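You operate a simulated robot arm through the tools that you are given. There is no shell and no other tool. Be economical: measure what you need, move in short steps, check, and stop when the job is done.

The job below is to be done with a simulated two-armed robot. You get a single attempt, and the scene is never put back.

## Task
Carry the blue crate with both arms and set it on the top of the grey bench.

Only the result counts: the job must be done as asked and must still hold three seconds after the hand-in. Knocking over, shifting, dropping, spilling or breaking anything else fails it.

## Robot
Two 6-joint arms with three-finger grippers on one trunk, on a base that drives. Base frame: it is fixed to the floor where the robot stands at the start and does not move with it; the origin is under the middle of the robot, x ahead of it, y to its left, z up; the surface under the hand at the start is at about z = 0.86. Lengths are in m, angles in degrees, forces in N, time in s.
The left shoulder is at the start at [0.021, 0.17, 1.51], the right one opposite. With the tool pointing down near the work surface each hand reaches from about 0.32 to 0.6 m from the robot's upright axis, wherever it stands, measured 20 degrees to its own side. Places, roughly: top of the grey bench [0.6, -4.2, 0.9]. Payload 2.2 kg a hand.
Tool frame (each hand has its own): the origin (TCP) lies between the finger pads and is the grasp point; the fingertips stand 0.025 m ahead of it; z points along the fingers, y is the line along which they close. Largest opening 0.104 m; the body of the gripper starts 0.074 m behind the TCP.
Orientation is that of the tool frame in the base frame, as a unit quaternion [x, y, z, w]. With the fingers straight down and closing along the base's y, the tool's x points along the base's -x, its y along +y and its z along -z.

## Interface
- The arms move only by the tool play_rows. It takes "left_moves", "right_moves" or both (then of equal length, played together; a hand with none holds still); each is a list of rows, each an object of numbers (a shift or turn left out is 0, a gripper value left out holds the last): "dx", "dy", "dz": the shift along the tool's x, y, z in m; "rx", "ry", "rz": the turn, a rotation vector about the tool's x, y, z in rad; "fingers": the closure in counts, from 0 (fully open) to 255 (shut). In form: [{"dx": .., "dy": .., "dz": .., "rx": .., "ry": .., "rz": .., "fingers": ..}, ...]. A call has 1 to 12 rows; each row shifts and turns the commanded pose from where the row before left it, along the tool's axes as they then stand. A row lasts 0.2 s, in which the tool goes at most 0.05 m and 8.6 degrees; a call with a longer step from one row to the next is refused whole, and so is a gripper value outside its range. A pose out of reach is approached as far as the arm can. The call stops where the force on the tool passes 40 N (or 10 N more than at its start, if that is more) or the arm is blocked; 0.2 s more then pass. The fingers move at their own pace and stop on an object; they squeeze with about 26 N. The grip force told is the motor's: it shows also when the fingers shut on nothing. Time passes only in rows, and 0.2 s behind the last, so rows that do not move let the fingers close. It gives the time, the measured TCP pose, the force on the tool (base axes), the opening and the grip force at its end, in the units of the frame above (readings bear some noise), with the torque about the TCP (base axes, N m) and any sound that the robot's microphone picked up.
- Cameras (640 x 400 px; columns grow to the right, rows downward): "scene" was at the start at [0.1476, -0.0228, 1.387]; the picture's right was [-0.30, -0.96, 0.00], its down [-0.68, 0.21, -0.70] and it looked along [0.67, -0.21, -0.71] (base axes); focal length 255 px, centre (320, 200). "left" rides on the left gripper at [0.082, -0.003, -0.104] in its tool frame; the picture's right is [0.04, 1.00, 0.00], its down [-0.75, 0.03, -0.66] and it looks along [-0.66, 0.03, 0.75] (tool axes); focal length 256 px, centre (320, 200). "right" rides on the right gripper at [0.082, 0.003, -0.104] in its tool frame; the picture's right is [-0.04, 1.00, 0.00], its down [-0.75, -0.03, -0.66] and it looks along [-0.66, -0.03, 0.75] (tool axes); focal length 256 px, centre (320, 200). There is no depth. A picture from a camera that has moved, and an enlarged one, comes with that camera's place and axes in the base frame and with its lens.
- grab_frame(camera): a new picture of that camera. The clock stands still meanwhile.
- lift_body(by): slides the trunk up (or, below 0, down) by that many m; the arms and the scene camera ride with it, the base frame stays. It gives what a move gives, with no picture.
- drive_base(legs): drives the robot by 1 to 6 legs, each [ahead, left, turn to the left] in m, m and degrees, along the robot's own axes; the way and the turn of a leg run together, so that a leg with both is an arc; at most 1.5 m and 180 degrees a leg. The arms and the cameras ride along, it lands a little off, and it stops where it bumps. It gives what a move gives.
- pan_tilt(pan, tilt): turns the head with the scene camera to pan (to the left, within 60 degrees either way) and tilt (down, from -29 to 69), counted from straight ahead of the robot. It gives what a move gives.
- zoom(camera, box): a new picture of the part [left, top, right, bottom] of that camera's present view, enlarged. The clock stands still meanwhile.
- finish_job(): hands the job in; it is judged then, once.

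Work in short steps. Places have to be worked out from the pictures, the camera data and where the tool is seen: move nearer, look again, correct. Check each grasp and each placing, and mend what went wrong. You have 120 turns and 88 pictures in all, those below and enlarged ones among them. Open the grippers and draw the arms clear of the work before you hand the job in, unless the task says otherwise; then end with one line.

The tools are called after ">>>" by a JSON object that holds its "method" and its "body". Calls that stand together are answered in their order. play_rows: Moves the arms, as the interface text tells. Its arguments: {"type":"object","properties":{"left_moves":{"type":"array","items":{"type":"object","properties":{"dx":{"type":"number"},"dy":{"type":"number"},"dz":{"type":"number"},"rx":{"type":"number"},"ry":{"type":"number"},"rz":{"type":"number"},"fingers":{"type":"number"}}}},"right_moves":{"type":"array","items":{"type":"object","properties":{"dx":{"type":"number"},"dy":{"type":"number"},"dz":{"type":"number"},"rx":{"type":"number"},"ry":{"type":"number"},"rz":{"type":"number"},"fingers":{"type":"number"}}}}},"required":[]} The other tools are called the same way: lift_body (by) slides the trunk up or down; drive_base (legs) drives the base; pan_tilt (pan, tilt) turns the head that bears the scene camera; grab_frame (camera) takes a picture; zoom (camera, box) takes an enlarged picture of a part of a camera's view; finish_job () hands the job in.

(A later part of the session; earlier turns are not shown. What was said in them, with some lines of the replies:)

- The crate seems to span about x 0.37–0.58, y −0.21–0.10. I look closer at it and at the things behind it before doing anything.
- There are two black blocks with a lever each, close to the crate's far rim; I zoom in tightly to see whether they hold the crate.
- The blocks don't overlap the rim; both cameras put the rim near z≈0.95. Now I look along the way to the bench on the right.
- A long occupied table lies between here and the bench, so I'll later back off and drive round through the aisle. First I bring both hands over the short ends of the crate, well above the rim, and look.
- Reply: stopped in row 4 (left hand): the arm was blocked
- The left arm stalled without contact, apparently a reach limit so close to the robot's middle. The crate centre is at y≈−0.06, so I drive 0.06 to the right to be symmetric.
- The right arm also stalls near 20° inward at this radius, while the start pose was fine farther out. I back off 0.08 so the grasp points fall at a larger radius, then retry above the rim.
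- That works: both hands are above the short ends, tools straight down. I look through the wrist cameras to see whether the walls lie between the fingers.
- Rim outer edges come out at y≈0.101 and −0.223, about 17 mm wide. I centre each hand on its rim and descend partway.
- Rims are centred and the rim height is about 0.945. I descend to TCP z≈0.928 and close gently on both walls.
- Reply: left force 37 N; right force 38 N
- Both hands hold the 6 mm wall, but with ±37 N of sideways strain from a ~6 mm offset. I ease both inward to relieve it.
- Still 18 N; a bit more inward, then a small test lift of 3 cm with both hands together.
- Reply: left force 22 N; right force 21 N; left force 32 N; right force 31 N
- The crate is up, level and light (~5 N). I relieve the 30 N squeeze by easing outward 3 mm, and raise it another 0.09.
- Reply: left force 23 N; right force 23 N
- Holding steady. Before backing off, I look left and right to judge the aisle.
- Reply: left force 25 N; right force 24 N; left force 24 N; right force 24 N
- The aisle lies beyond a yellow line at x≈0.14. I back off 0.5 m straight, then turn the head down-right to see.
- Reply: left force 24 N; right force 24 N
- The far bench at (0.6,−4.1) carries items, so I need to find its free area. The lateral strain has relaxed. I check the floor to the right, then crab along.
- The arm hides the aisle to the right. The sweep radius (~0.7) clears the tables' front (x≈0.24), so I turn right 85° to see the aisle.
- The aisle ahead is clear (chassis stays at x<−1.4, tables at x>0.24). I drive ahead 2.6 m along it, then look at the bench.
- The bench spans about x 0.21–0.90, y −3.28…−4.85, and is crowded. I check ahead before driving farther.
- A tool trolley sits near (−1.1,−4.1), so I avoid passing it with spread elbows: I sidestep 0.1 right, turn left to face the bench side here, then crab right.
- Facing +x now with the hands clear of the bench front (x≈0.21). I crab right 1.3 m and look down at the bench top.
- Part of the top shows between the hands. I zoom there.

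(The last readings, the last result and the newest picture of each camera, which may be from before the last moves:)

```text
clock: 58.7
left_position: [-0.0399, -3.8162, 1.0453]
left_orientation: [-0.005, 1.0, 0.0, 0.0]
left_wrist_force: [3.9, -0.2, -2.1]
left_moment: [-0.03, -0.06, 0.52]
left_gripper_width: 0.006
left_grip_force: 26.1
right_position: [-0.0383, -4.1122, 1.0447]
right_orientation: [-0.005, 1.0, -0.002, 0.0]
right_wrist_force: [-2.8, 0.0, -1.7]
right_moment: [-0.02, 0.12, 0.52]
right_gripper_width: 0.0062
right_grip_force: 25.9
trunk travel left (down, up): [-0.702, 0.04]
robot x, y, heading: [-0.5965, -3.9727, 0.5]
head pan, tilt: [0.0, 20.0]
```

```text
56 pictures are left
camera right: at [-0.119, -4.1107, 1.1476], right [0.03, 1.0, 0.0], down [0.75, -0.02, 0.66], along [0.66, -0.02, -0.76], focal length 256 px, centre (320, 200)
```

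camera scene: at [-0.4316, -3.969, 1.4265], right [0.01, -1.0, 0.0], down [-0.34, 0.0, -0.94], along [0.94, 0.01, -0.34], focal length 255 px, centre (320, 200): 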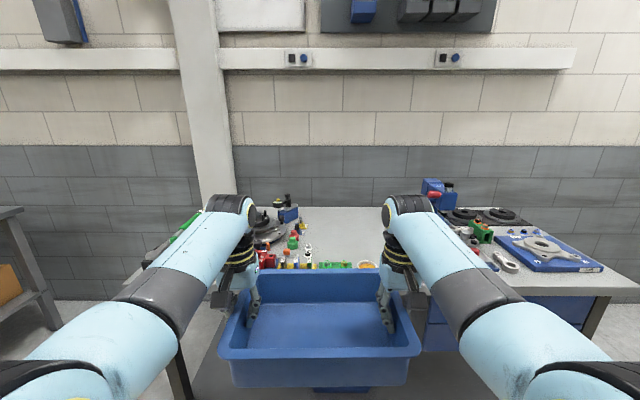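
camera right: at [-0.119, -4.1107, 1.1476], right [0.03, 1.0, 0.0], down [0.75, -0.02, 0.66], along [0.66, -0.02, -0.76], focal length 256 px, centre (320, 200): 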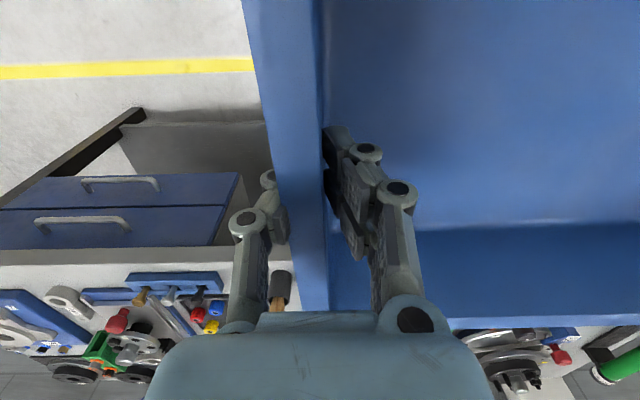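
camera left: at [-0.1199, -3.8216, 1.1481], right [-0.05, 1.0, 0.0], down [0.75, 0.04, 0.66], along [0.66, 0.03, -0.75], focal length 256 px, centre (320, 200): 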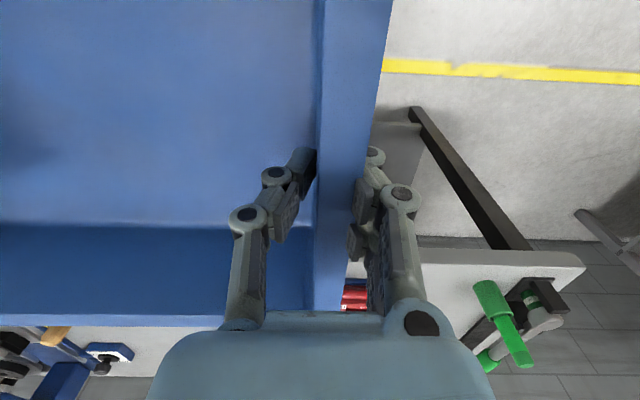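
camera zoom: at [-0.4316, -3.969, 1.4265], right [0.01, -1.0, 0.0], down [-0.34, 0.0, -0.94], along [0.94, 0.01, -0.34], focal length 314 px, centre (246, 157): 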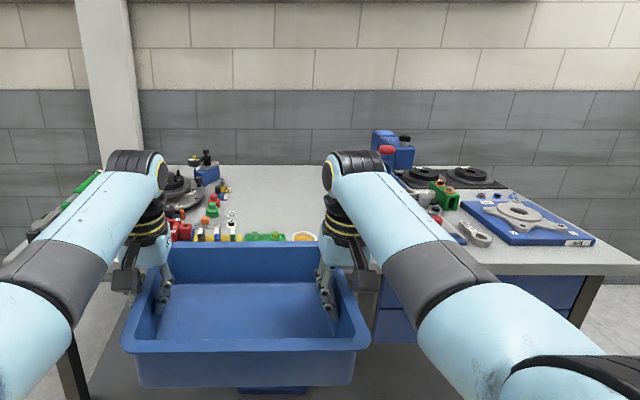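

Items line the front; the middle/back shows free grey. I lower the crate 0.14 in the free air before the bench to see over it.

>>> {"method": "play_rows", "body": {"left_moves": [{"dz": 0.02}, {"dz": 0.03}, {"dz": 0.03}, {"dz": 0.03}, {"dz": 0.03}, {}], "right_moves": [{"dz": 0.02}, {"dz": 0.03}, {"dz": 0.03}, {"dz": 0.03}, {"dz": 0.03}, {}]}}

>>> {"method": "lift_body", "body": {"by": 0.035}}

>>> {"method": "zoom", "body": {"camera": "scene", "box": [140, 160, 500, 385]}}

```text
clock: 60.1
left_position: [-0.047, -3.8182, 0.9101]
left_orientation: [-0.005, 1.0, -0.001, -0.001]
left_wrist_force: [2.1, -20.6, -2.2]
left_moment: [-0.43, -0.48, 0.3]
left_gripper_width: 0.006
left_grip_force: 25.9
left hand out of reach, approached as far as the arm can: row 5
right_position: [-0.0473, -4.1145, 0.9102]
right_orientation: [-0.006, 1.0, -0.001, -0.001]
right_wrist_force: [-2.0, 21.4, -2.4]
right_moment: [0.49, 0.45, 0.26]
right_gripper_width: 0.006
right_grip_force: 25.4
right hand out of reach, approached as far as the arm can: row 5
trunk travel left (down, up): [-0.702, 0.04]
robot x, y, heading: [-0.5945, -3.9728, 0.6]
head pan, tilt: [0.0, 20.0]
```

```text
clock: 60.9
left_position: [-0.0469, -3.8166, 0.945]
left_orientation: [-0.005, 1.0, -0.001, -0.001]
left_wrist_force: [3.1, -24.4, -2.9]
left_moment: [-0.53, -0.52, 0.38]
left_gripper_width: 0.0057
left_grip_force: 26.3
right_position: [-0.0448, -4.1131, 0.9449]
right_orientation: [-0.005, 1.0, 0.0, -0.001]
right_wrist_force: [-3.1, 25.6, -2.3]
right_moment: [0.51, 0.56, 0.49]
right_gripper_width: 0.0062
right_grip_force: 26.8
trunk travel left (down, up): [-0.737, 0.005]
robot x, y, heading: [-0.5982, -3.9736, 0.6]
head pan, tilt: [0.0, 20.0]
```

```text
1.78 times, centred on (320, 272) of scene
camera zoom: at [-0.431, -3.9687, 1.4615], right [0.01, -1.0, 0.0], down [-0.34, 0.0, -0.94], along [0.94, 0.01, -0.34], focal length 454 px, centre (320, 71)
```

zoom: 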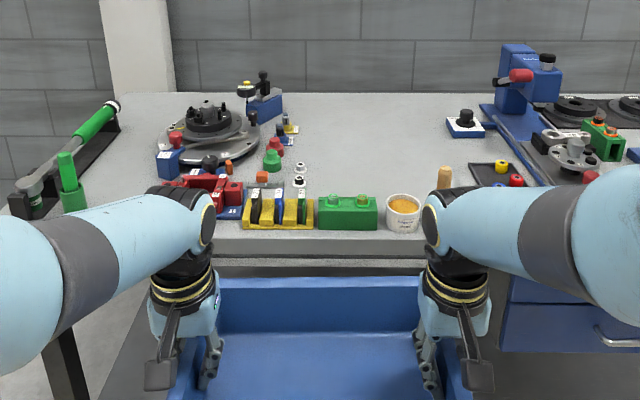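

Now I see a free grey area in the middle-back, roughly y −3.91…−4.28, x 0.36–0.88. I zoom to measure its borders precisely.

>>> {"method": "zoom", "body": {"camera": "scene", "box": [260, 205, 420, 305]}}

>>> {"method": "zoom", "body": {"camera": "right", "box": [100, 240, 340, 390]}}

```text
4.00 times, centred on (340, 255) of scene
camera zoom: at [-0.431, -3.9687, 1.4615], right [0.01, -1.0, 0.0], down [-0.34, 0.0, -0.94], along [0.94, 0.01, -0.34], focal length 1021 px, centre (240, -20)
```

zoom: 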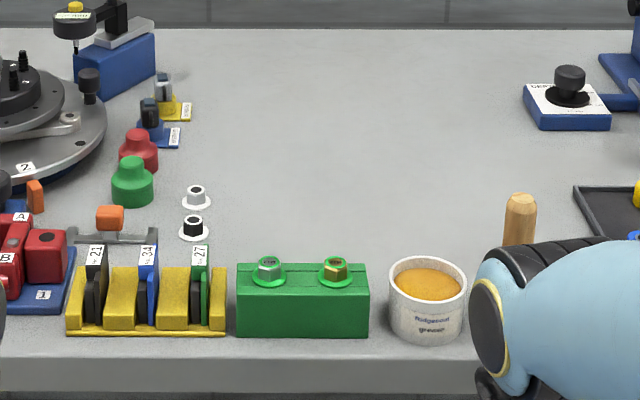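

```text
2.67 times, centred on (220, 315) of right
camera zoom: at [-0.1261, -4.1116, 1.0478], right [0.03, 1.0, 0.0], down [0.75, -0.02, 0.66], along [0.66, -0.02, -0.76], focal length 683 px, centre (587, -107)
```

zoom: 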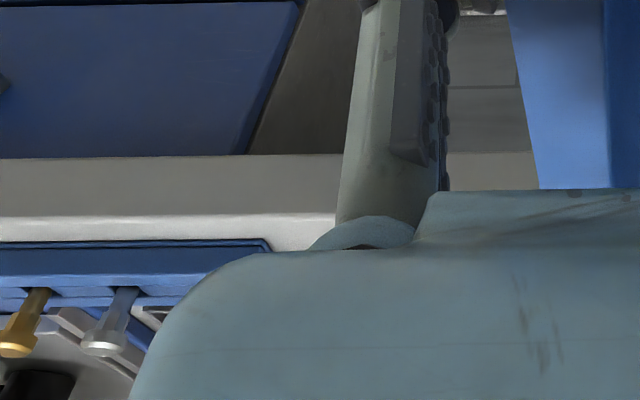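

Free patch: y −3.93…−4.30 for x 0.38–0.61, items in front reach x≈0.32 and up to z≈1.0 (wooden handle). Target crate centre (0.49, −4.115). I raise the crate to TCP 1.14 so its bottom (~1.07) clears everything.

>>> {"method": "play_rows", "body": {"left_moves": [{"dz": -0.02, "dy": -0.001}, {"dz": -0.03, "dy": -0.001}, {"dz": -0.03}, {"dz": -0.03}, {"dz": -0.03}, {"dz": -0.03}, {"dz": -0.025}, {}], "right_moves": [{"dz": -0.02, "dy": 0.001}, {"dz": -0.03, "dy": 0.001}, {"dz": -0.03}, {"dz": -0.03}, {"dz": -0.03}, {"dz": -0.03}, {"dz": -0.025}, {}]}}

>>> {"method": "drive_base", "body": {"legs": [[0, -0.15, -0.5]]}}

```text
clock: 62.7
left_position: [-0.0472, -3.8165, 1.1389]
left_orientation: [-0.006, 1.0, 0.001, 0.0]
left_wrist_force: [10.6, -12.6, -5.2]
left_moment: [-0.07, -0.67, 0.76]
left_gripper_width: 0.0135
left_grip_force: 25.8
right_position: [0.0354, -4.0979, 1.0965]
right_orientation: [-0.005, 1.0, -0.001, -0.001]
right_wrist_force: [-9.9, 12.6, -0.4]
right_moment: [0.23, 0.49, 1.06]
right_gripper_width: 0.0138
right_grip_force: 26.6
right hand out of reach, approached as far as the arm can: row 1, 2, 3, 4, 5, 6, 7
trunk travel left (down, up): [-0.737, 0.005]
robot x, y, heading: [-0.5971, -3.9742, 0.9]
head pan, tilt: [0.0, 20.0]
```

```text
clock: 64.0
left_position: [-0.0454, -3.9652, 1.1391]
left_orientation: [-0.002, 1.0, 0.0, 0.0]
left_wrist_force: [9.4, -9.3, -4.1]
left_moment: [-0.11, -0.4, 0.92]
left_gripper_width: 0.0136
left_grip_force: 25.8
right_position: [0.035, -4.2474, 1.0966]
right_orientation: [-0.002, 1.0, -0.002, -0.001]
right_wrist_force: [-10.2, 10.0, -0.5]
right_moment: [0.25, 0.16, 1.02]
right_gripper_width: 0.0139
right_grip_force: 25.7
trunk travel left (down, up): [-0.737, 0.005]
robot x, y, heading: [-0.5957, -4.1157, 0.3]
head pan, tilt: [0.0, 20.0]
```

The right arm deviated (x +0.08, z lower), skewing the crate, and the grip width changed. I look at all views before moving anything.

>>> {"method": "grab_frame", "body": {"camera": "scene"}}

>>> {"method": "grab_frame", "body": {"camera": "left"}}

>>> {"method": "grab_frame", "body": {"camera": "right"}}

```text
52 pictures are left
camera scene: at [-0.4305, -4.1143, 1.4616], right [0.0, -1.0, 0.0], down [-0.34, 0.0, -0.94], along [0.94, 0.0, -0.34], focal length 255 px, centre (320, 200)
```

scene: 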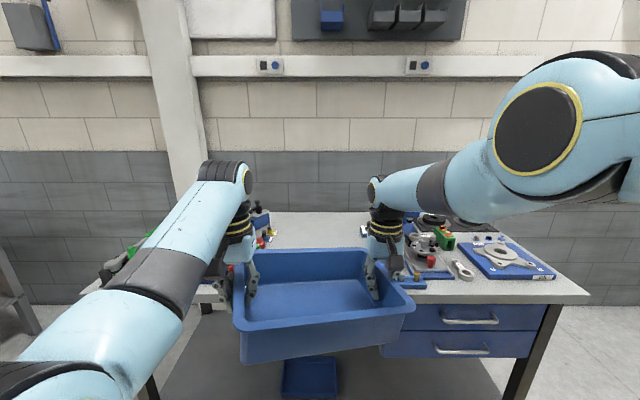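

```text
51 pictures are left
camera left: at [-0.1254, -3.9698, 1.2422], right [-0.04, 1.0, 0.0], down [0.75, 0.03, 0.66], along [0.65, 0.03, -0.76], focal length 256 px, centre (320, 200)
```

left: 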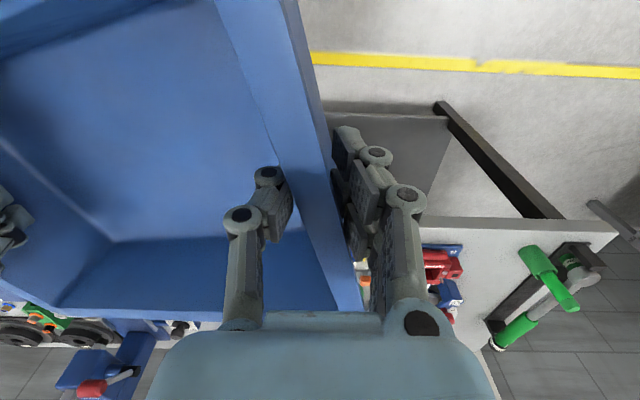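

```text
50 pictures are left
camera right: at [-0.0463, -4.2447, 1.1996], right [0.04, 1.0, 0.0], down [0.76, -0.03, 0.66], along [0.65, -0.03, -0.76], focal length 256 px, centre (320, 200)
```

right: 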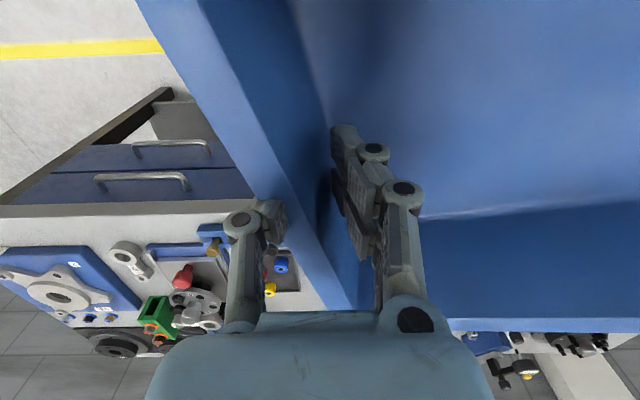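

The right elbow flipped through its stretched posture, so that hand is off by (+0.08 x, −0.04 z) and the crate is yawed, but both grips hold. I bring both commands forward 0.08 and down 0.04, so the left joins the right's actual place and the crate straightens.

>>> {"method": "play_rows", "body": {"left_moves": [{"dx": -0.02, "dz": 0.011}, {"dx": -0.02, "dz": 0.011}, {"dx": -0.02, "dz": 0.011}, {"dx": -0.02, "dz": 0.01}, {}], "right_moves": [{"dx": -0.02, "dz": 0.011}, {"dx": -0.02, "dz": 0.011}, {"dx": -0.02, "dz": 0.011}, {"dx": -0.02, "dz": 0.01}, {}]}}

>>> {"method": "grab_frame", "body": {"camera": "scene"}}

```text
clock: 65.2
left_position: [0.0332, -3.9637, 1.0956]
left_orientation: [-0.002, 1.0, 0.004, 0.001]
left_wrist_force: [2.9, 27.0, -1.7]
left_moment: [0.57, -0.26, 0.4]
left_gripper_width: 0.006
left_grip_force: 25.9
right_position: [0.0358, -4.2588, 1.0909]
right_orientation: [-0.001, 1.0, -0.003, -0.001]
right_wrist_force: [-3.6, -26.4, -1.8]
right_moment: [-0.56, 0.22, 0.4]
right_gripper_width: 0.0057
right_grip_force: 26.4
right hand out of reach, approached as far as the arm can: row 1, 2, 3, 4
trunk travel left (down, up): [-0.737, 0.005]
robot x, y, heading: [-0.5937, -4.1147, -0.0]
head pan, tilt: [0.0, 20.0]
```

```text
49 pictures are left
camera scene: at [-0.4313, -4.1151, 1.4616], right [0.0, -1.0, 0.0], down [-0.34, 0.0, -0.94], along [0.94, 0.0, -0.34], focal length 255 px, centre (320, 200)
```

scene: 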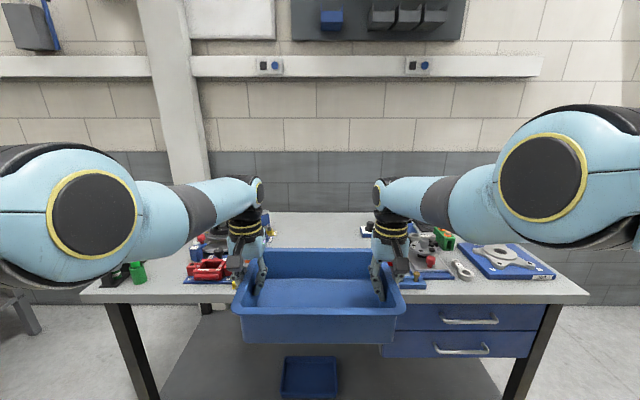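

The crate is straight again and both grips are firm (6 mm). To gain height over the front items I move both hands gently forward and up (farther out suits the right arm's present posture), relieving the squeeze.

>>> {"method": "play_rows", "body": {"left_moves": [{"dx": -0.012, "dz": -0.01, "dy": 0.001}, {"dx": -0.012, "dz": -0.01, "dy": 0.001}, {"dx": -0.012, "dz": -0.01}, {}], "right_moves": [{"dx": -0.012, "dz": -0.01, "dy": -0.001}, {"dx": -0.012, "dz": -0.01, "dy": -0.001}, {"dx": -0.012, "dz": -0.01}, {}]}}

```text
clock: 66.2
left_position: [0.0525, -3.9647, 1.1324]
left_orientation: [0.001, 1.0, -0.003, -0.001]
left_wrist_force: [1.5, -25.4, -2.8]
left_moment: [-0.57, 0.38, 0.32]
left_gripper_width: 0.0062
left_grip_force: 25.5
left hand out of reach, approached as far as the arm can: row 1, 2, 3
right_position: [0.0503, -4.2603, 1.1295]
right_orientation: [-0.003, 1.0, 0.002, 0.0]
right_wrist_force: [-0.3, 25.4, -2.5]
right_moment: [0.55, -0.33, -0.11]
right_gripper_width: 0.0059
right_grip_force: 25.7
right hand out of reach, approached as far as the arm can: row 1, 2, 3
trunk travel left (down, up): [-0.737, 0.005]
robot x, y, heading: [-0.5964, -4.1178, 0.3]
head pan, tilt: [0.0, 20.0]
```

Both hands are at (0.05, ·, 1.13): crate bottom ≈1.06, arms fully stretched. From here I'll leave the arms still and use only base and trunk. Drive ahead 0.40 first, then check.

>>> {"method": "drive_base", "body": {"legs": [[0.2, 0, 0], [0.2, 0, 0]]}}

>>> {"method": "pan_tilt", "body": {"pan": 0, "tilt": 40}}

>>> {"method": "grab_frame", "body": {"camera": "scene"}}

>>> {"method": "grab_frame", "body": {"camera": "left"}}

>>> {"method": "grab_frame", "body": {"camera": "right"}}

```text
clock: 69.0
left_position: [0.4516, -3.9585, 1.1327]
left_orientation: [-0.002, 1.0, -0.002, -0.002]
left_wrist_force: [0.4, -34.2, -3.8]
left_moment: [-0.72, -0.03, 0.17]
left_gripper_width: 0.0059
left_grip_force: 25.8
right_position: [0.4519, -4.2567, 1.1269]
right_orientation: [-0.007, 1.0, 0.003, -0.002]
right_wrist_force: [0.7, 34.7, -1.5]
right_moment: [0.74, 0.13, -0.23]
right_gripper_width: 0.0058
right_grip_force: 26.3
trunk travel left (down, up): [-0.737, 0.005]
robot x, y, heading: [-0.1928, -4.1126, 0.4]
head pan, tilt: [0.0, 20.0]
```

```text
clock: 69.8
left_position: [0.4517, -3.9588, 1.1323]
left_orientation: [-0.003, 1.0, -0.003, -0.001]
left_wrist_force: [-0.1, -1.1, -2.6]
left_moment: [0.0, 0.06, 0.23]
left_gripper_width: 0.0058
left_grip_force: 25.5
right_position: [0.4517, -4.2551, 1.1291]
right_orientation: [-0.006, 1.0, 0.003, -0.002]
right_wrist_force: [-0.3, 1.3, -2.7]
right_moment: [0.05, 0.0, -0.2]
right_gripper_width: 0.0062
right_grip_force: 25.7
trunk travel left (down, up): [-0.737, 0.005]
robot x, y, heading: [-0.1933, -4.1158, 0.5]
head pan, tilt: [0.0, 40.0]
```

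```text
48 pictures are left
camera scene: at [-0.0377, -4.112, 1.4303], right [0.01, -1.0, 0.0], down [-0.64, -0.01, -0.77], along [0.77, 0.01, -0.64], focal length 255 px, centre (320, 200)
```

scene: 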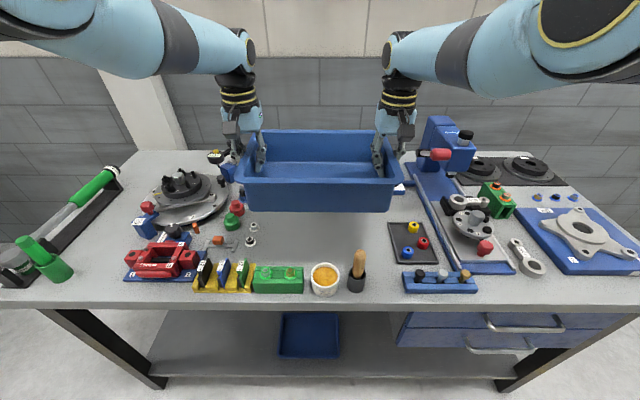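

```text
47 pictures are left
camera left: at [0.3709, -3.9627, 1.2362], right [-0.05, 1.0, -0.01], down [0.76, 0.04, 0.65], along [0.65, 0.03, -0.76], focal length 256 px, centre (320, 200)
```

left: 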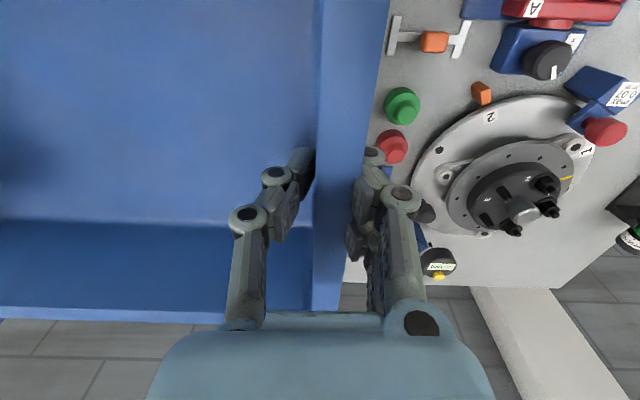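

```text
46 pictures are left
camera right: at [0.3704, -4.2542, 1.2317], right [0.03, 1.0, 0.01], down [0.76, -0.02, 0.65], along [0.65, -0.01, -0.76], focal length 256 px, centre (320, 200)
```

right: 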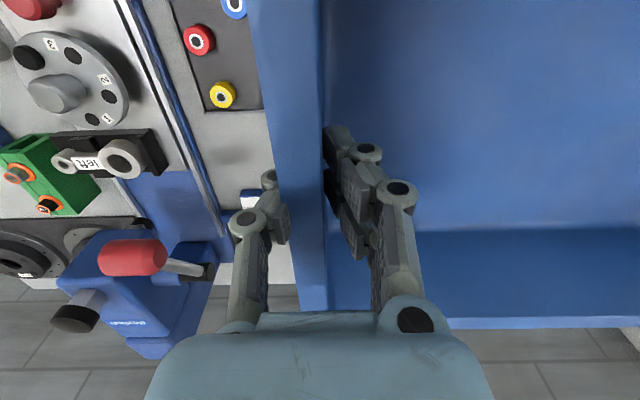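

Very clear view: the free patch holds up (washers at y≥−3.932, tray at y≤−4.30, front items x≤0.33). I nudge 0.035 ahead, slightly right, and start lowering with the trunk.

>>> {"method": "drive_base", "body": {"legs": [[0.035, -0.004, -0.4]]}}

>>> {"method": "lift_body", "body": {"by": -0.1}}

>>> {"method": "grab_frame", "body": {"camera": "scene"}}

>>> {"method": "grab_frame", "body": {"camera": "left"}}

>>> {"method": "grab_frame", "body": {"camera": "right"}}

```text
clock: 70.7
left_position: [0.4804, -3.9673, 1.138]
left_orientation: [0.001, 1.0, -0.003, 0.003]
left_wrist_force: [-1.4, 0.2, -1.7]
left_moment: [0.05, -0.01, 0.32]
left_gripper_width: 0.0061
left_grip_force: 26.7
right_position: [0.4786, -4.263, 1.1342]
right_orientation: [-0.003, 1.0, 0.002, 0.002]
right_wrist_force: [-3.0, -0.3, -2.3]
right_moment: [-0.01, -0.16, -0.18]
right_gripper_width: 0.006
right_grip_force: 26.6
trunk travel left (down, up): [-0.737, 0.005]
robot x, y, heading: [-0.1572, -4.1192, -0.0]
head pan, tilt: [0.0, 40.0]
```

```text
clock: 72.0
left_position: [0.4874, -3.9686, 1.0336]
left_orientation: [0.0, 1.0, -0.002, -0.001]
left_wrist_force: [0.1, -0.4, -3.0]
left_moment: [0.01, 0.21, 0.22]
left_gripper_width: 0.006
left_grip_force: 25.8
right_position: [0.4854, -4.2643, 1.0287]
right_orientation: [-0.002, 1.0, 0.003, 0.0]
right_wrist_force: [0.3, 0.0, -1.9]
right_moment: [0.02, -0.12, -0.23]
right_gripper_width: 0.0056
right_grip_force: 25.9
trunk travel left (down, up): [-0.637, 0.105]
robot x, y, heading: [-0.1606, -4.118, -0.1]
head pan, tilt: [0.0, 40.0]
```

```text
45 pictures are left
camera scene: at [-0.002, -4.1166, 1.33], right [0.0, -1.0, 0.0], down [-0.64, 0.0, -0.77], along [0.77, 0.0, -0.64], focal length 255 px, centre (320, 200)
```

scene: 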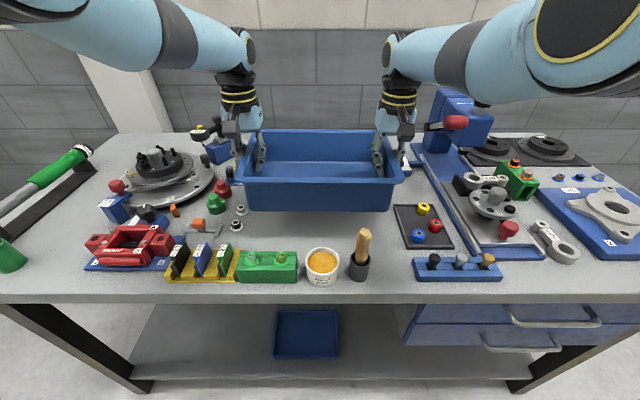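

```text
44 pictures are left
camera left: at [0.4076, -3.9705, 1.1366], right [-0.04, 1.0, -0.01], down [0.76, 0.03, 0.65], along [0.65, 0.02, -0.76], focal length 256 px, centre (320, 200)
```

left: 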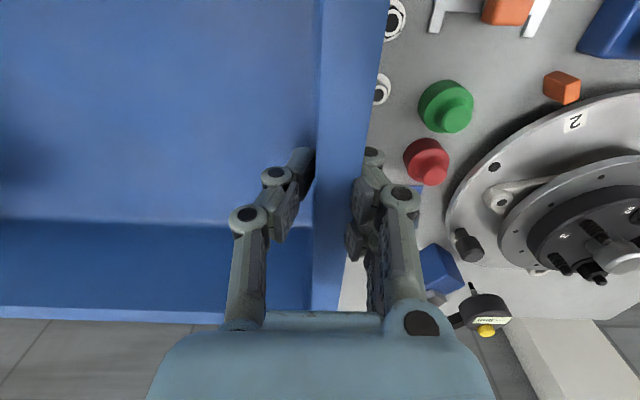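

```text
43 pictures are left
camera right: at [0.4049, -4.2618, 1.1318], right [0.04, 1.0, 0.0], down [0.76, -0.03, 0.65], along [0.65, -0.02, -0.76], focal length 256 px, centre (320, 200)
```

right: 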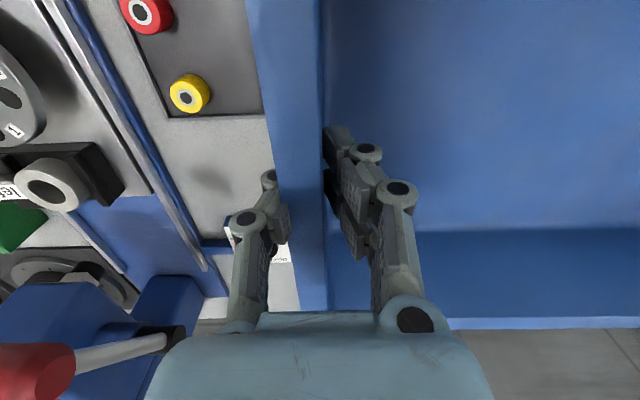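

All clear: washers ~28 mm from the rim, tray and switch also free. I lower 0.045, then feel for contact in small steps.

>>> {"method": "lift_body", "body": {"by": -0.045}}

>>> {"method": "lift_body", "body": {"by": -0.01}}

```text
clock: 72.9
left_position: [0.4869, -3.9679, 0.9882]
left_orientation: [0.0, 1.0, -0.003, -0.001]
left_wrist_force: [0.2, 1.0, -2.6]
left_moment: [0.0, -0.38, 0.22]
left_gripper_width: 0.0061
left_grip_force: 25.4
right_position: [0.4857, -4.2637, 0.9836]
right_orientation: [-0.003, 1.0, 0.002, -0.001]
right_wrist_force: [-0.2, -0.9, -2.1]
right_moment: [0.0, 0.39, -0.25]
right_gripper_width: 0.0061
right_grip_force: 25.4
trunk travel left (down, up): [-0.592, 0.15]
robot x, y, heading: [-0.1574, -4.1196, -0.1]
head pan, tilt: [0.0, 40.0]
```

```text
clock: 73.5
left_position: [0.4877, -3.9671, 0.9787]
left_orientation: [0.001, 1.0, -0.002, -0.002]
left_wrist_force: [-0.8, 0.2, -2.5]
left_moment: [-0.01, -0.25, 0.2]
left_gripper_width: 0.006
left_grip_force: 25.5
right_position: [0.4845, -4.2641, 0.9735]
right_orientation: [-0.003, 1.0, 0.003, -0.001]
right_wrist_force: [-0.1, -0.3, -2.2]
right_moment: [-0.02, 0.32, -0.26]
right_gripper_width: 0.0056
right_grip_force: 26.4
trunk travel left (down, up): [-0.582, 0.16]
robot x, y, heading: [-0.1572, -4.1206, 0.3]
head pan, tilt: [0.0, 40.0]
```

No contact yet; lowering in 5 mm steps.

>>> {"method": "lift_body", "body": {"by": -0.005}}

>>> {"method": "lift_body", "body": {"by": -0.004}}

>>> {"method": "grab_frame", "body": {"camera": "scene"}}

```text
clock: 74.0
left_position: [0.4869, -3.9674, 0.9728]
left_orientation: [0.001, 1.0, -0.002, -0.002]
left_wrist_force: [-0.1, 0.1, -2.3]
left_moment: [0.02, -0.18, 0.22]
left_gripper_width: 0.0064
left_grip_force: 26.1
right_position: [0.4851, -4.2636, 0.9691]
right_orientation: [-0.002, 1.0, 0.002, -0.001]
right_wrist_force: [0.4, -1.0, -2.3]
right_moment: [0.01, 0.17, -0.28]
right_gripper_width: 0.006
right_grip_force: 26.3
trunk travel left (down, up): [-0.577, 0.165]
robot x, y, heading: [-0.1583, -4.1184, -0.0]
head pan, tilt: [0.0, 40.0]
```

```text
clock: 74.6
left_position: [0.487, -3.9664, 0.9696]
left_orientation: [0.0, 1.0, -0.003, -0.002]
left_wrist_force: [-0.9, 0.4, -2.6]
left_moment: [0.02, -0.09, 0.15]
left_gripper_width: 0.006
left_grip_force: 26.1
right_position: [0.4847, -4.2627, 0.964]
right_orientation: [-0.003, 1.0, 0.003, -0.002]
right_wrist_force: [0.7, -1.0, -2.2]
right_moment: [0.0, 0.13, -0.31]
right_gripper_width: 0.0062
right_grip_force: 25.6
trunk travel left (down, up): [-0.573, 0.169]
robot x, y, heading: [-0.1588, -4.1172, 0.1]
head pan, tilt: [0.0, 40.0]
```

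```text
42 pictures are left
camera scene: at [-0.0021, -4.1166, 1.2656], right [0.0, -1.0, 0.0], down [-0.64, 0.0, -0.77], along [0.77, 0.0, -0.64], focal length 255 px, centre (320, 200)
```

scene: 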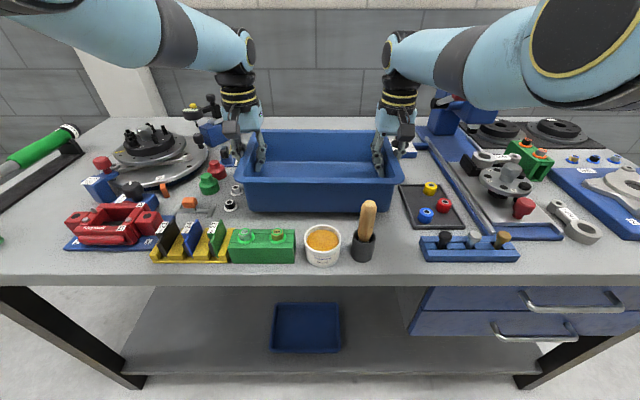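

Still hanging (about −2.4 N each). Continue in 4 mm steps, watching the vertical force.

>>> {"method": "lift_body", "body": {"by": -0.004}}

>>> {"method": "lift_body", "body": {"by": -0.004}}

>>> {"method": "lift_body", "body": {"by": -0.003}}

```text
clock: 75.1
left_position: [0.4878, -3.9671, 0.965]
left_orientation: [0.001, 1.0, -0.002, -0.002]
left_wrist_force: [-0.3, 0.8, -2.4]
left_moment: [0.02, -0.08, 0.14]
left_gripper_width: 0.0058
left_grip_force: 26.2
right_position: [0.4855, -4.2628, 0.9617]
right_orientation: [-0.003, 1.0, 0.002, -0.003]
right_wrist_force: [0.4, -0.8, -2.8]
right_moment: [-0.02, 0.05, -0.3]
right_gripper_width: 0.0059
right_grip_force: 25.6
trunk travel left (down, up): [-0.569, 0.173]
robot x, y, heading: [-0.1582, -4.1172, 0.0]
head pan, tilt: [0.0, 40.0]
```

```text
clock: 75.6
left_position: [0.4872, -3.9668, 0.9605]
left_orientation: [0.001, 1.0, -0.003, -0.002]
left_wrist_force: [-0.4, 1.1, -2.7]
left_moment: [0.02, -0.11, 0.13]
left_gripper_width: 0.006
left_grip_force: 25.8
right_position: [0.4861, -4.2641, 0.9565]
right_orientation: [-0.002, 1.0, 0.002, -0.002]
right_wrist_force: [0.5, -1.0, -2.4]
right_moment: [0.02, 0.14, -0.33]
right_gripper_width: 0.0061
right_grip_force: 26.0
trunk travel left (down, up): [-0.565, 0.177]
robot x, y, heading: [-0.1582, -4.1187, 0.0]
head pan, tilt: [0.0, 40.0]
```

```text
clock: 76.2
left_position: [0.4872, -3.9668, 0.9579]
left_orientation: [0.001, 1.0, -0.002, -0.002]
left_wrist_force: [-0.1, -0.1, -2.7]
left_moment: [0.04, -0.1, 0.09]
left_gripper_width: 0.006
left_grip_force: 26.3
right_position: [0.4847, -4.2631, 0.953]
right_orientation: [-0.002, 1.0, 0.003, -0.001]
right_wrist_force: [1.0, -0.9, -3.3]
right_moment: [-0.02, 0.14, -0.33]
right_gripper_width: 0.0058
right_grip_force: 25.7
trunk travel left (down, up): [-0.562, 0.18]
robot x, y, heading: [-0.1586, -4.116, 0.4]
head pan, tilt: [0.0, 40.0]
```

No contact yet; I zoom on the crate's lower edge to judge the remaining gap.

>>> {"method": "zoom", "body": {"camera": "scene", "box": [220, 120, 420, 245]}}

```text
3.20 times, centred on (320, 182) of scene
camera zoom: at [-0.002, -4.1166, 1.2545], right [0.0, -1.0, 0.0], down [-0.64, 0.0, -0.77], along [0.77, 0.0, -0.64], focal length 817 px, centre (320, 256)
```

zoom: 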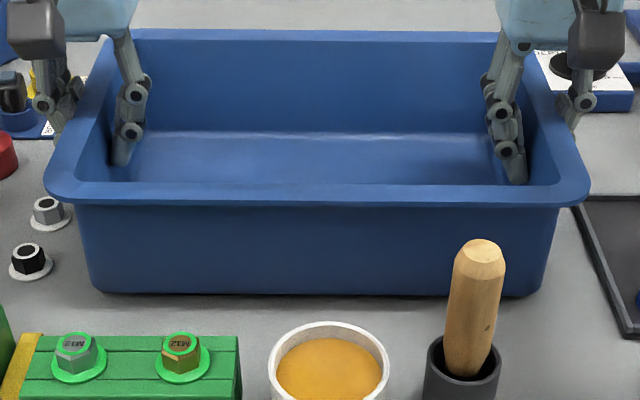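

Gap is small and margins fine. Continue lowering.

>>> {"method": "lift_body", "body": {"by": -0.005}}

>>> {"method": "lift_body", "body": {"by": -0.004}}

>>> {"method": "lift_body", "body": {"by": -0.004}}

```text
clock: 76.7
left_position: [0.4888, -3.9673, 0.9534]
left_orientation: [0.001, 1.0, -0.002, -0.001]
left_wrist_force: [-0.4, 1.2, -2.9]
left_moment: [0.02, -0.21, 0.09]
left_gripper_width: 0.006
left_grip_force: 25.6
right_position: [0.486, -4.2632, 0.9482]
right_orientation: [-0.002, 1.0, 0.003, -0.002]
right_wrist_force: [1.0, -0.7, -2.7]
right_moment: [-0.02, 0.23, -0.35]
right_gripper_width: 0.0061
right_grip_force: 25.9
trunk travel left (down, up): [-0.557, 0.185]
robot x, y, heading: [-0.1584, -4.1173, -0.0]
head pan, tilt: [0.0, 40.0]
```

```text
clock: 77.2
left_position: [0.4863, -3.9667, 0.9501]
left_orientation: [0.002, 1.0, -0.002, -0.002]
left_wrist_force: [0.9, 3.1, -3.3]
left_moment: [0.07, 0.43, 0.4]
left_gripper_width: 0.0061
left_grip_force: 26.2
right_position: [0.486, -4.2623, 0.9493]
right_orientation: [-0.003, 1.0, 0.003, 0.002]
right_wrist_force: [-1.2, -0.8, 18.8]
right_moment: [-0.02, 0.5, -0.01]
right_gripper_width: 0.0062
right_grip_force: 25.6
trunk travel left (down, up): [-0.553, 0.189]
robot x, y, heading: [-0.1601, -4.1148, 0.2]
head pan, tilt: [0.0, 40.0]
```

```text
clock: 77.8
left_position: [0.4861, -3.9665, 0.9489]
left_orientation: [0.001, 1.0, -0.003, 0.001]
left_wrist_force: [-7.9, 4.6, 21.0]
left_moment: [0.1, 0.18, 0.27]
left_gripper_width: 0.006
left_grip_force: 26.1
right_position: [0.4837, -4.263, 0.9453]
right_orientation: [-0.002, 1.0, 0.001, 0.003]
right_wrist_force: [11.7, -1.6, 19.1]
right_moment: [-0.02, -0.27, -0.39]
right_gripper_width: 0.0059
right_grip_force: 26.3
trunk travel left (down, up): [-0.549, 0.193]
robot x, y, heading: [-0.1575, -4.1206, 0.3]
head pan, tilt: [0.0, 40.0]
```

Both hands now feel +20 N: the crate rests on the bench. I ease up 2 mm and open the fingers only partly (~0.05 m) to stay clear of the washers.

>>> {"method": "lift_body", "body": {"by": 0.002}}

>>> {"method": "play_rows", "body": {"left_moves": [{"fingers": 130}, {}, {}, {}], "right_moves": [{"fingers": 130}, {}, {}, {}]}}

>>> {"method": "grab_frame", "body": {"camera": "left"}}

>>> {"method": "grab_frame", "body": {"camera": "right"}}

```text
clock: 78.3
left_position: [0.4866, -3.9653, 0.9502]
left_orientation: [0.002, 1.0, -0.002, 0.0]
left_wrist_force: [-3.9, 5.0, 19.6]
left_moment: [0.09, -0.04, 0.13]
left_gripper_width: 0.006
left_grip_force: 25.9
right_position: [0.4831, -4.2629, 0.9436]
right_orientation: [-0.002, 1.0, 0.002, 0.001]
right_wrist_force: [8.8, -0.7, 12.9]
right_moment: [-0.01, -0.71, -0.32]
right_gripper_width: 0.0062
right_grip_force: 26.1
trunk travel left (down, up): [-0.551, 0.191]
robot x, y, heading: [-0.1593, -4.1153, -0.0]
head pan, tilt: [0.0, 40.0]
```

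```text
clock: 79.3
left_position: [0.4873, -3.9675, 0.9463]
left_orientation: [0.001, 1.0, -0.003, -0.002]
left_wrist_force: [0.3, -0.2, -1.3]
left_moment: [-0.01, 0.04, 0.0]
left_gripper_width: 0.0509
left_grip_force: 0.0
right_position: [0.4837, -4.264, 0.9424]
right_orientation: [-0.002, 1.0, 0.002, -0.002]
right_wrist_force: [0.6, -0.8, -0.4]
right_moment: [-0.01, 0.0, -0.04]
right_gripper_width: 0.0511
right_grip_force: 0.1
trunk travel left (down, up): [-0.551, 0.191]
robot x, y, heading: [-0.1554, -4.117, 0.2]
head pan, tilt: [0.0, 40.0]
```

```text
40 pictures are left
camera left: at [0.4077, -3.9706, 1.0504], right [-0.04, 1.0, 0.0], down [0.76, 0.03, 0.65], along [0.65, 0.02, -0.76], focal length 256 px, centre (320, 200)
```

left: 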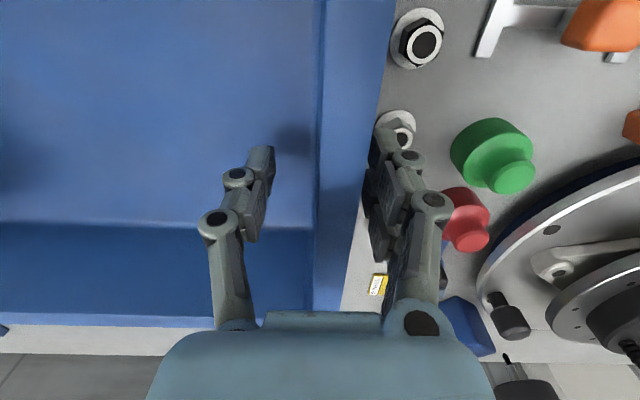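

```text
39 pictures are left
camera right: at [0.4038, -4.2618, 1.0458], right [0.04, 1.0, 0.0], down [0.76, -0.03, 0.65], along [0.65, -0.02, -0.76], focal length 256 px, centre (320, 200)
```

right: 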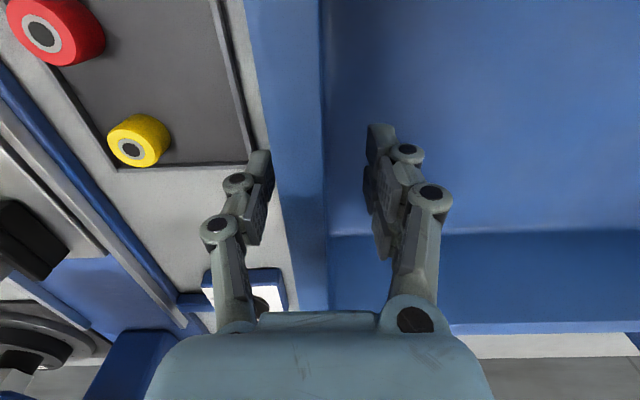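

Both hands are free with the walls centred between the fingers. I raise the trunk to withdraw vertically, first 0.03 and check forces.

>>> {"method": "lift_body", "body": {"by": 0.03}}

>>> {"method": "lift_body", "body": {"by": 0.15}}

>>> {"method": "grab_frame", "body": {"camera": "scene"}}

```text
clock: 80.0
left_position: [0.4876, -3.9682, 0.9761]
left_orientation: [0.001, 1.0, -0.002, -0.002]
left_wrist_force: [0.1, -0.7, -0.3]
left_moment: [0.02, 0.0, 0.02]
left_gripper_width: 0.0509
left_grip_force: 0.1
right_position: [0.4853, -4.2645, 0.9729]
right_orientation: [-0.002, 1.0, 0.002, -0.001]
right_wrist_force: [0.4, 0.4, -0.9]
right_moment: [0.01, 0.03, 0.04]
right_gripper_width: 0.0509
right_grip_force: 0.0
trunk travel left (down, up): [-0.581, 0.161]
robot x, y, heading: [-0.159, -4.1139, -0.0]
head pan, tilt: [0.0, 40.0]
```

```text
clock: 81.8
left_position: [0.4865, -3.9677, 1.128]
left_orientation: [0.001, 1.0, -0.002, -0.002]
left_wrist_force: [-0.9, 0.6, 0.3]
left_moment: [0.0, -0.01, 0.0]
left_gripper_width: 0.051
left_grip_force: 0.1
right_position: [0.4843, -4.2639, 1.1223]
right_orientation: [-0.002, 1.0, 0.003, -0.001]
right_wrist_force: [-0.4, -0.6, -0.5]
right_moment: [0.02, -0.03, 0.0]
right_gripper_width: 0.0509
right_grip_force: 0.0
trunk travel left (down, up): [-0.731, 0.011]
robot x, y, heading: [-0.1594, -4.1168, 0.1]
head pan, tilt: [0.0, 40.0]
```

```text
38 pictures are left
camera scene: at [-0.0028, -4.1166, 1.4241], right [0.0, -1.0, 0.0], down [-0.64, 0.0, -0.77], along [0.77, 0.0, -0.64], focal length 255 px, centre (320, 200)
```

scene: 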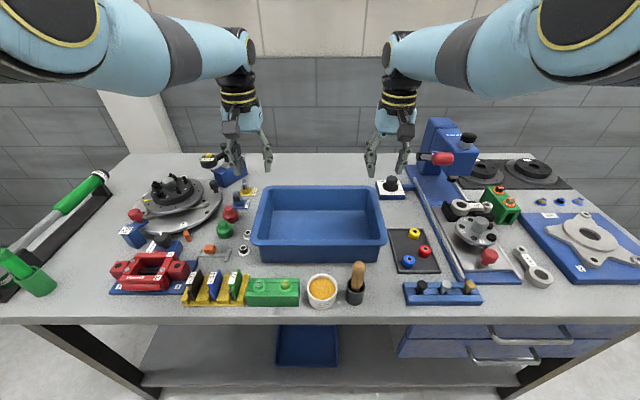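

The crate stands in the free patch and nothing was disturbed. Fingertips (z≈1.10) clear everything, so I back off 0.42 and open the grippers.

>>> {"method": "drive_base", "body": {"legs": [[-0.42, 0, 0]]}}

>>> {"method": "play_rows", "body": {"left_moves": [{"fingers": 0}, {}, {}, {}], "right_moves": [{"fingers": 0}, {}, {}, {}]}}

>>> {"method": "grab_frame", "body": {"camera": "scene"}}

```text
clock: 84.3
left_position: [0.0698, -3.9683, 1.1283]
left_orientation: [0.001, 1.0, -0.003, -0.002]
left_wrist_force: [0.6, 0.2, -0.4]
left_moment: [0.02, 0.01, -0.03]
left_gripper_width: 0.0508
left_grip_force: 0.1
right_position: [0.0687, -4.2645, 1.1229]
right_orientation: [-0.002, 1.0, 0.002, -0.001]
right_wrist_force: [-0.5, 0.4, -0.4]
right_moment: [0.0, 0.01, 0.01]
right_gripper_width: 0.0511
right_grip_force: 0.1
trunk travel left (down, up): [-0.731, 0.011]
robot x, y, heading: [-0.576, -4.1146, -0.1]
head pan, tilt: [0.0, 40.0]
```

```text
clock: 85.3
left_position: [0.0715, -3.9691, 1.1273]
left_orientation: [0.0, 1.0, -0.003, -0.002]
left_wrist_force: [-0.5, 0.0, -0.1]
left_moment: [-0.01, 0.01, -0.03]
left_gripper_width: 0.1039
left_grip_force: 0.0
right_position: [0.0688, -4.2647, 1.1229]
right_orientation: [-0.001, 1.0, 0.002, 0.0]
right_wrist_force: [-0.5, -0.6, 0.3]
right_moment: [0.0, -0.02, -0.01]
right_gripper_width: 0.104
right_grip_force: 0.1
trunk travel left (down, up): [-0.731, 0.011]
robot x, y, heading: [-0.5722, -4.1203, 0.1]
head pan, tilt: [0.0, 40.0]
```

```text
37 pictures are left
camera scene: at [-0.4195, -4.1171, 1.4242], right [0.0, -1.0, 0.0], down [-0.64, 0.0, -0.77], along [0.77, 0.0, -0.64], focal length 255 px, centre (320, 200)
```

scene: 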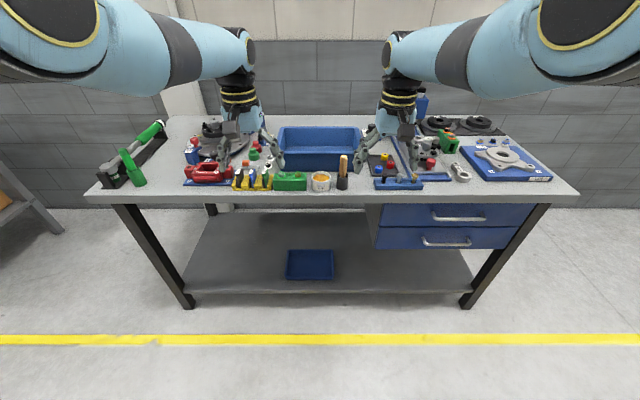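

The crate rests on the bench top, the items around it are where they were, and the arms are clear with open grippers. I hand the job in.

>>> {"method": "finish_job", "body": {}}

```text
The job is handed in.
```

The blue crate is on top of the grey bench, set down in the clear patch among the tools. The last pictures show nothing else shifted, both grippers are open and the arms are clear of the bench.
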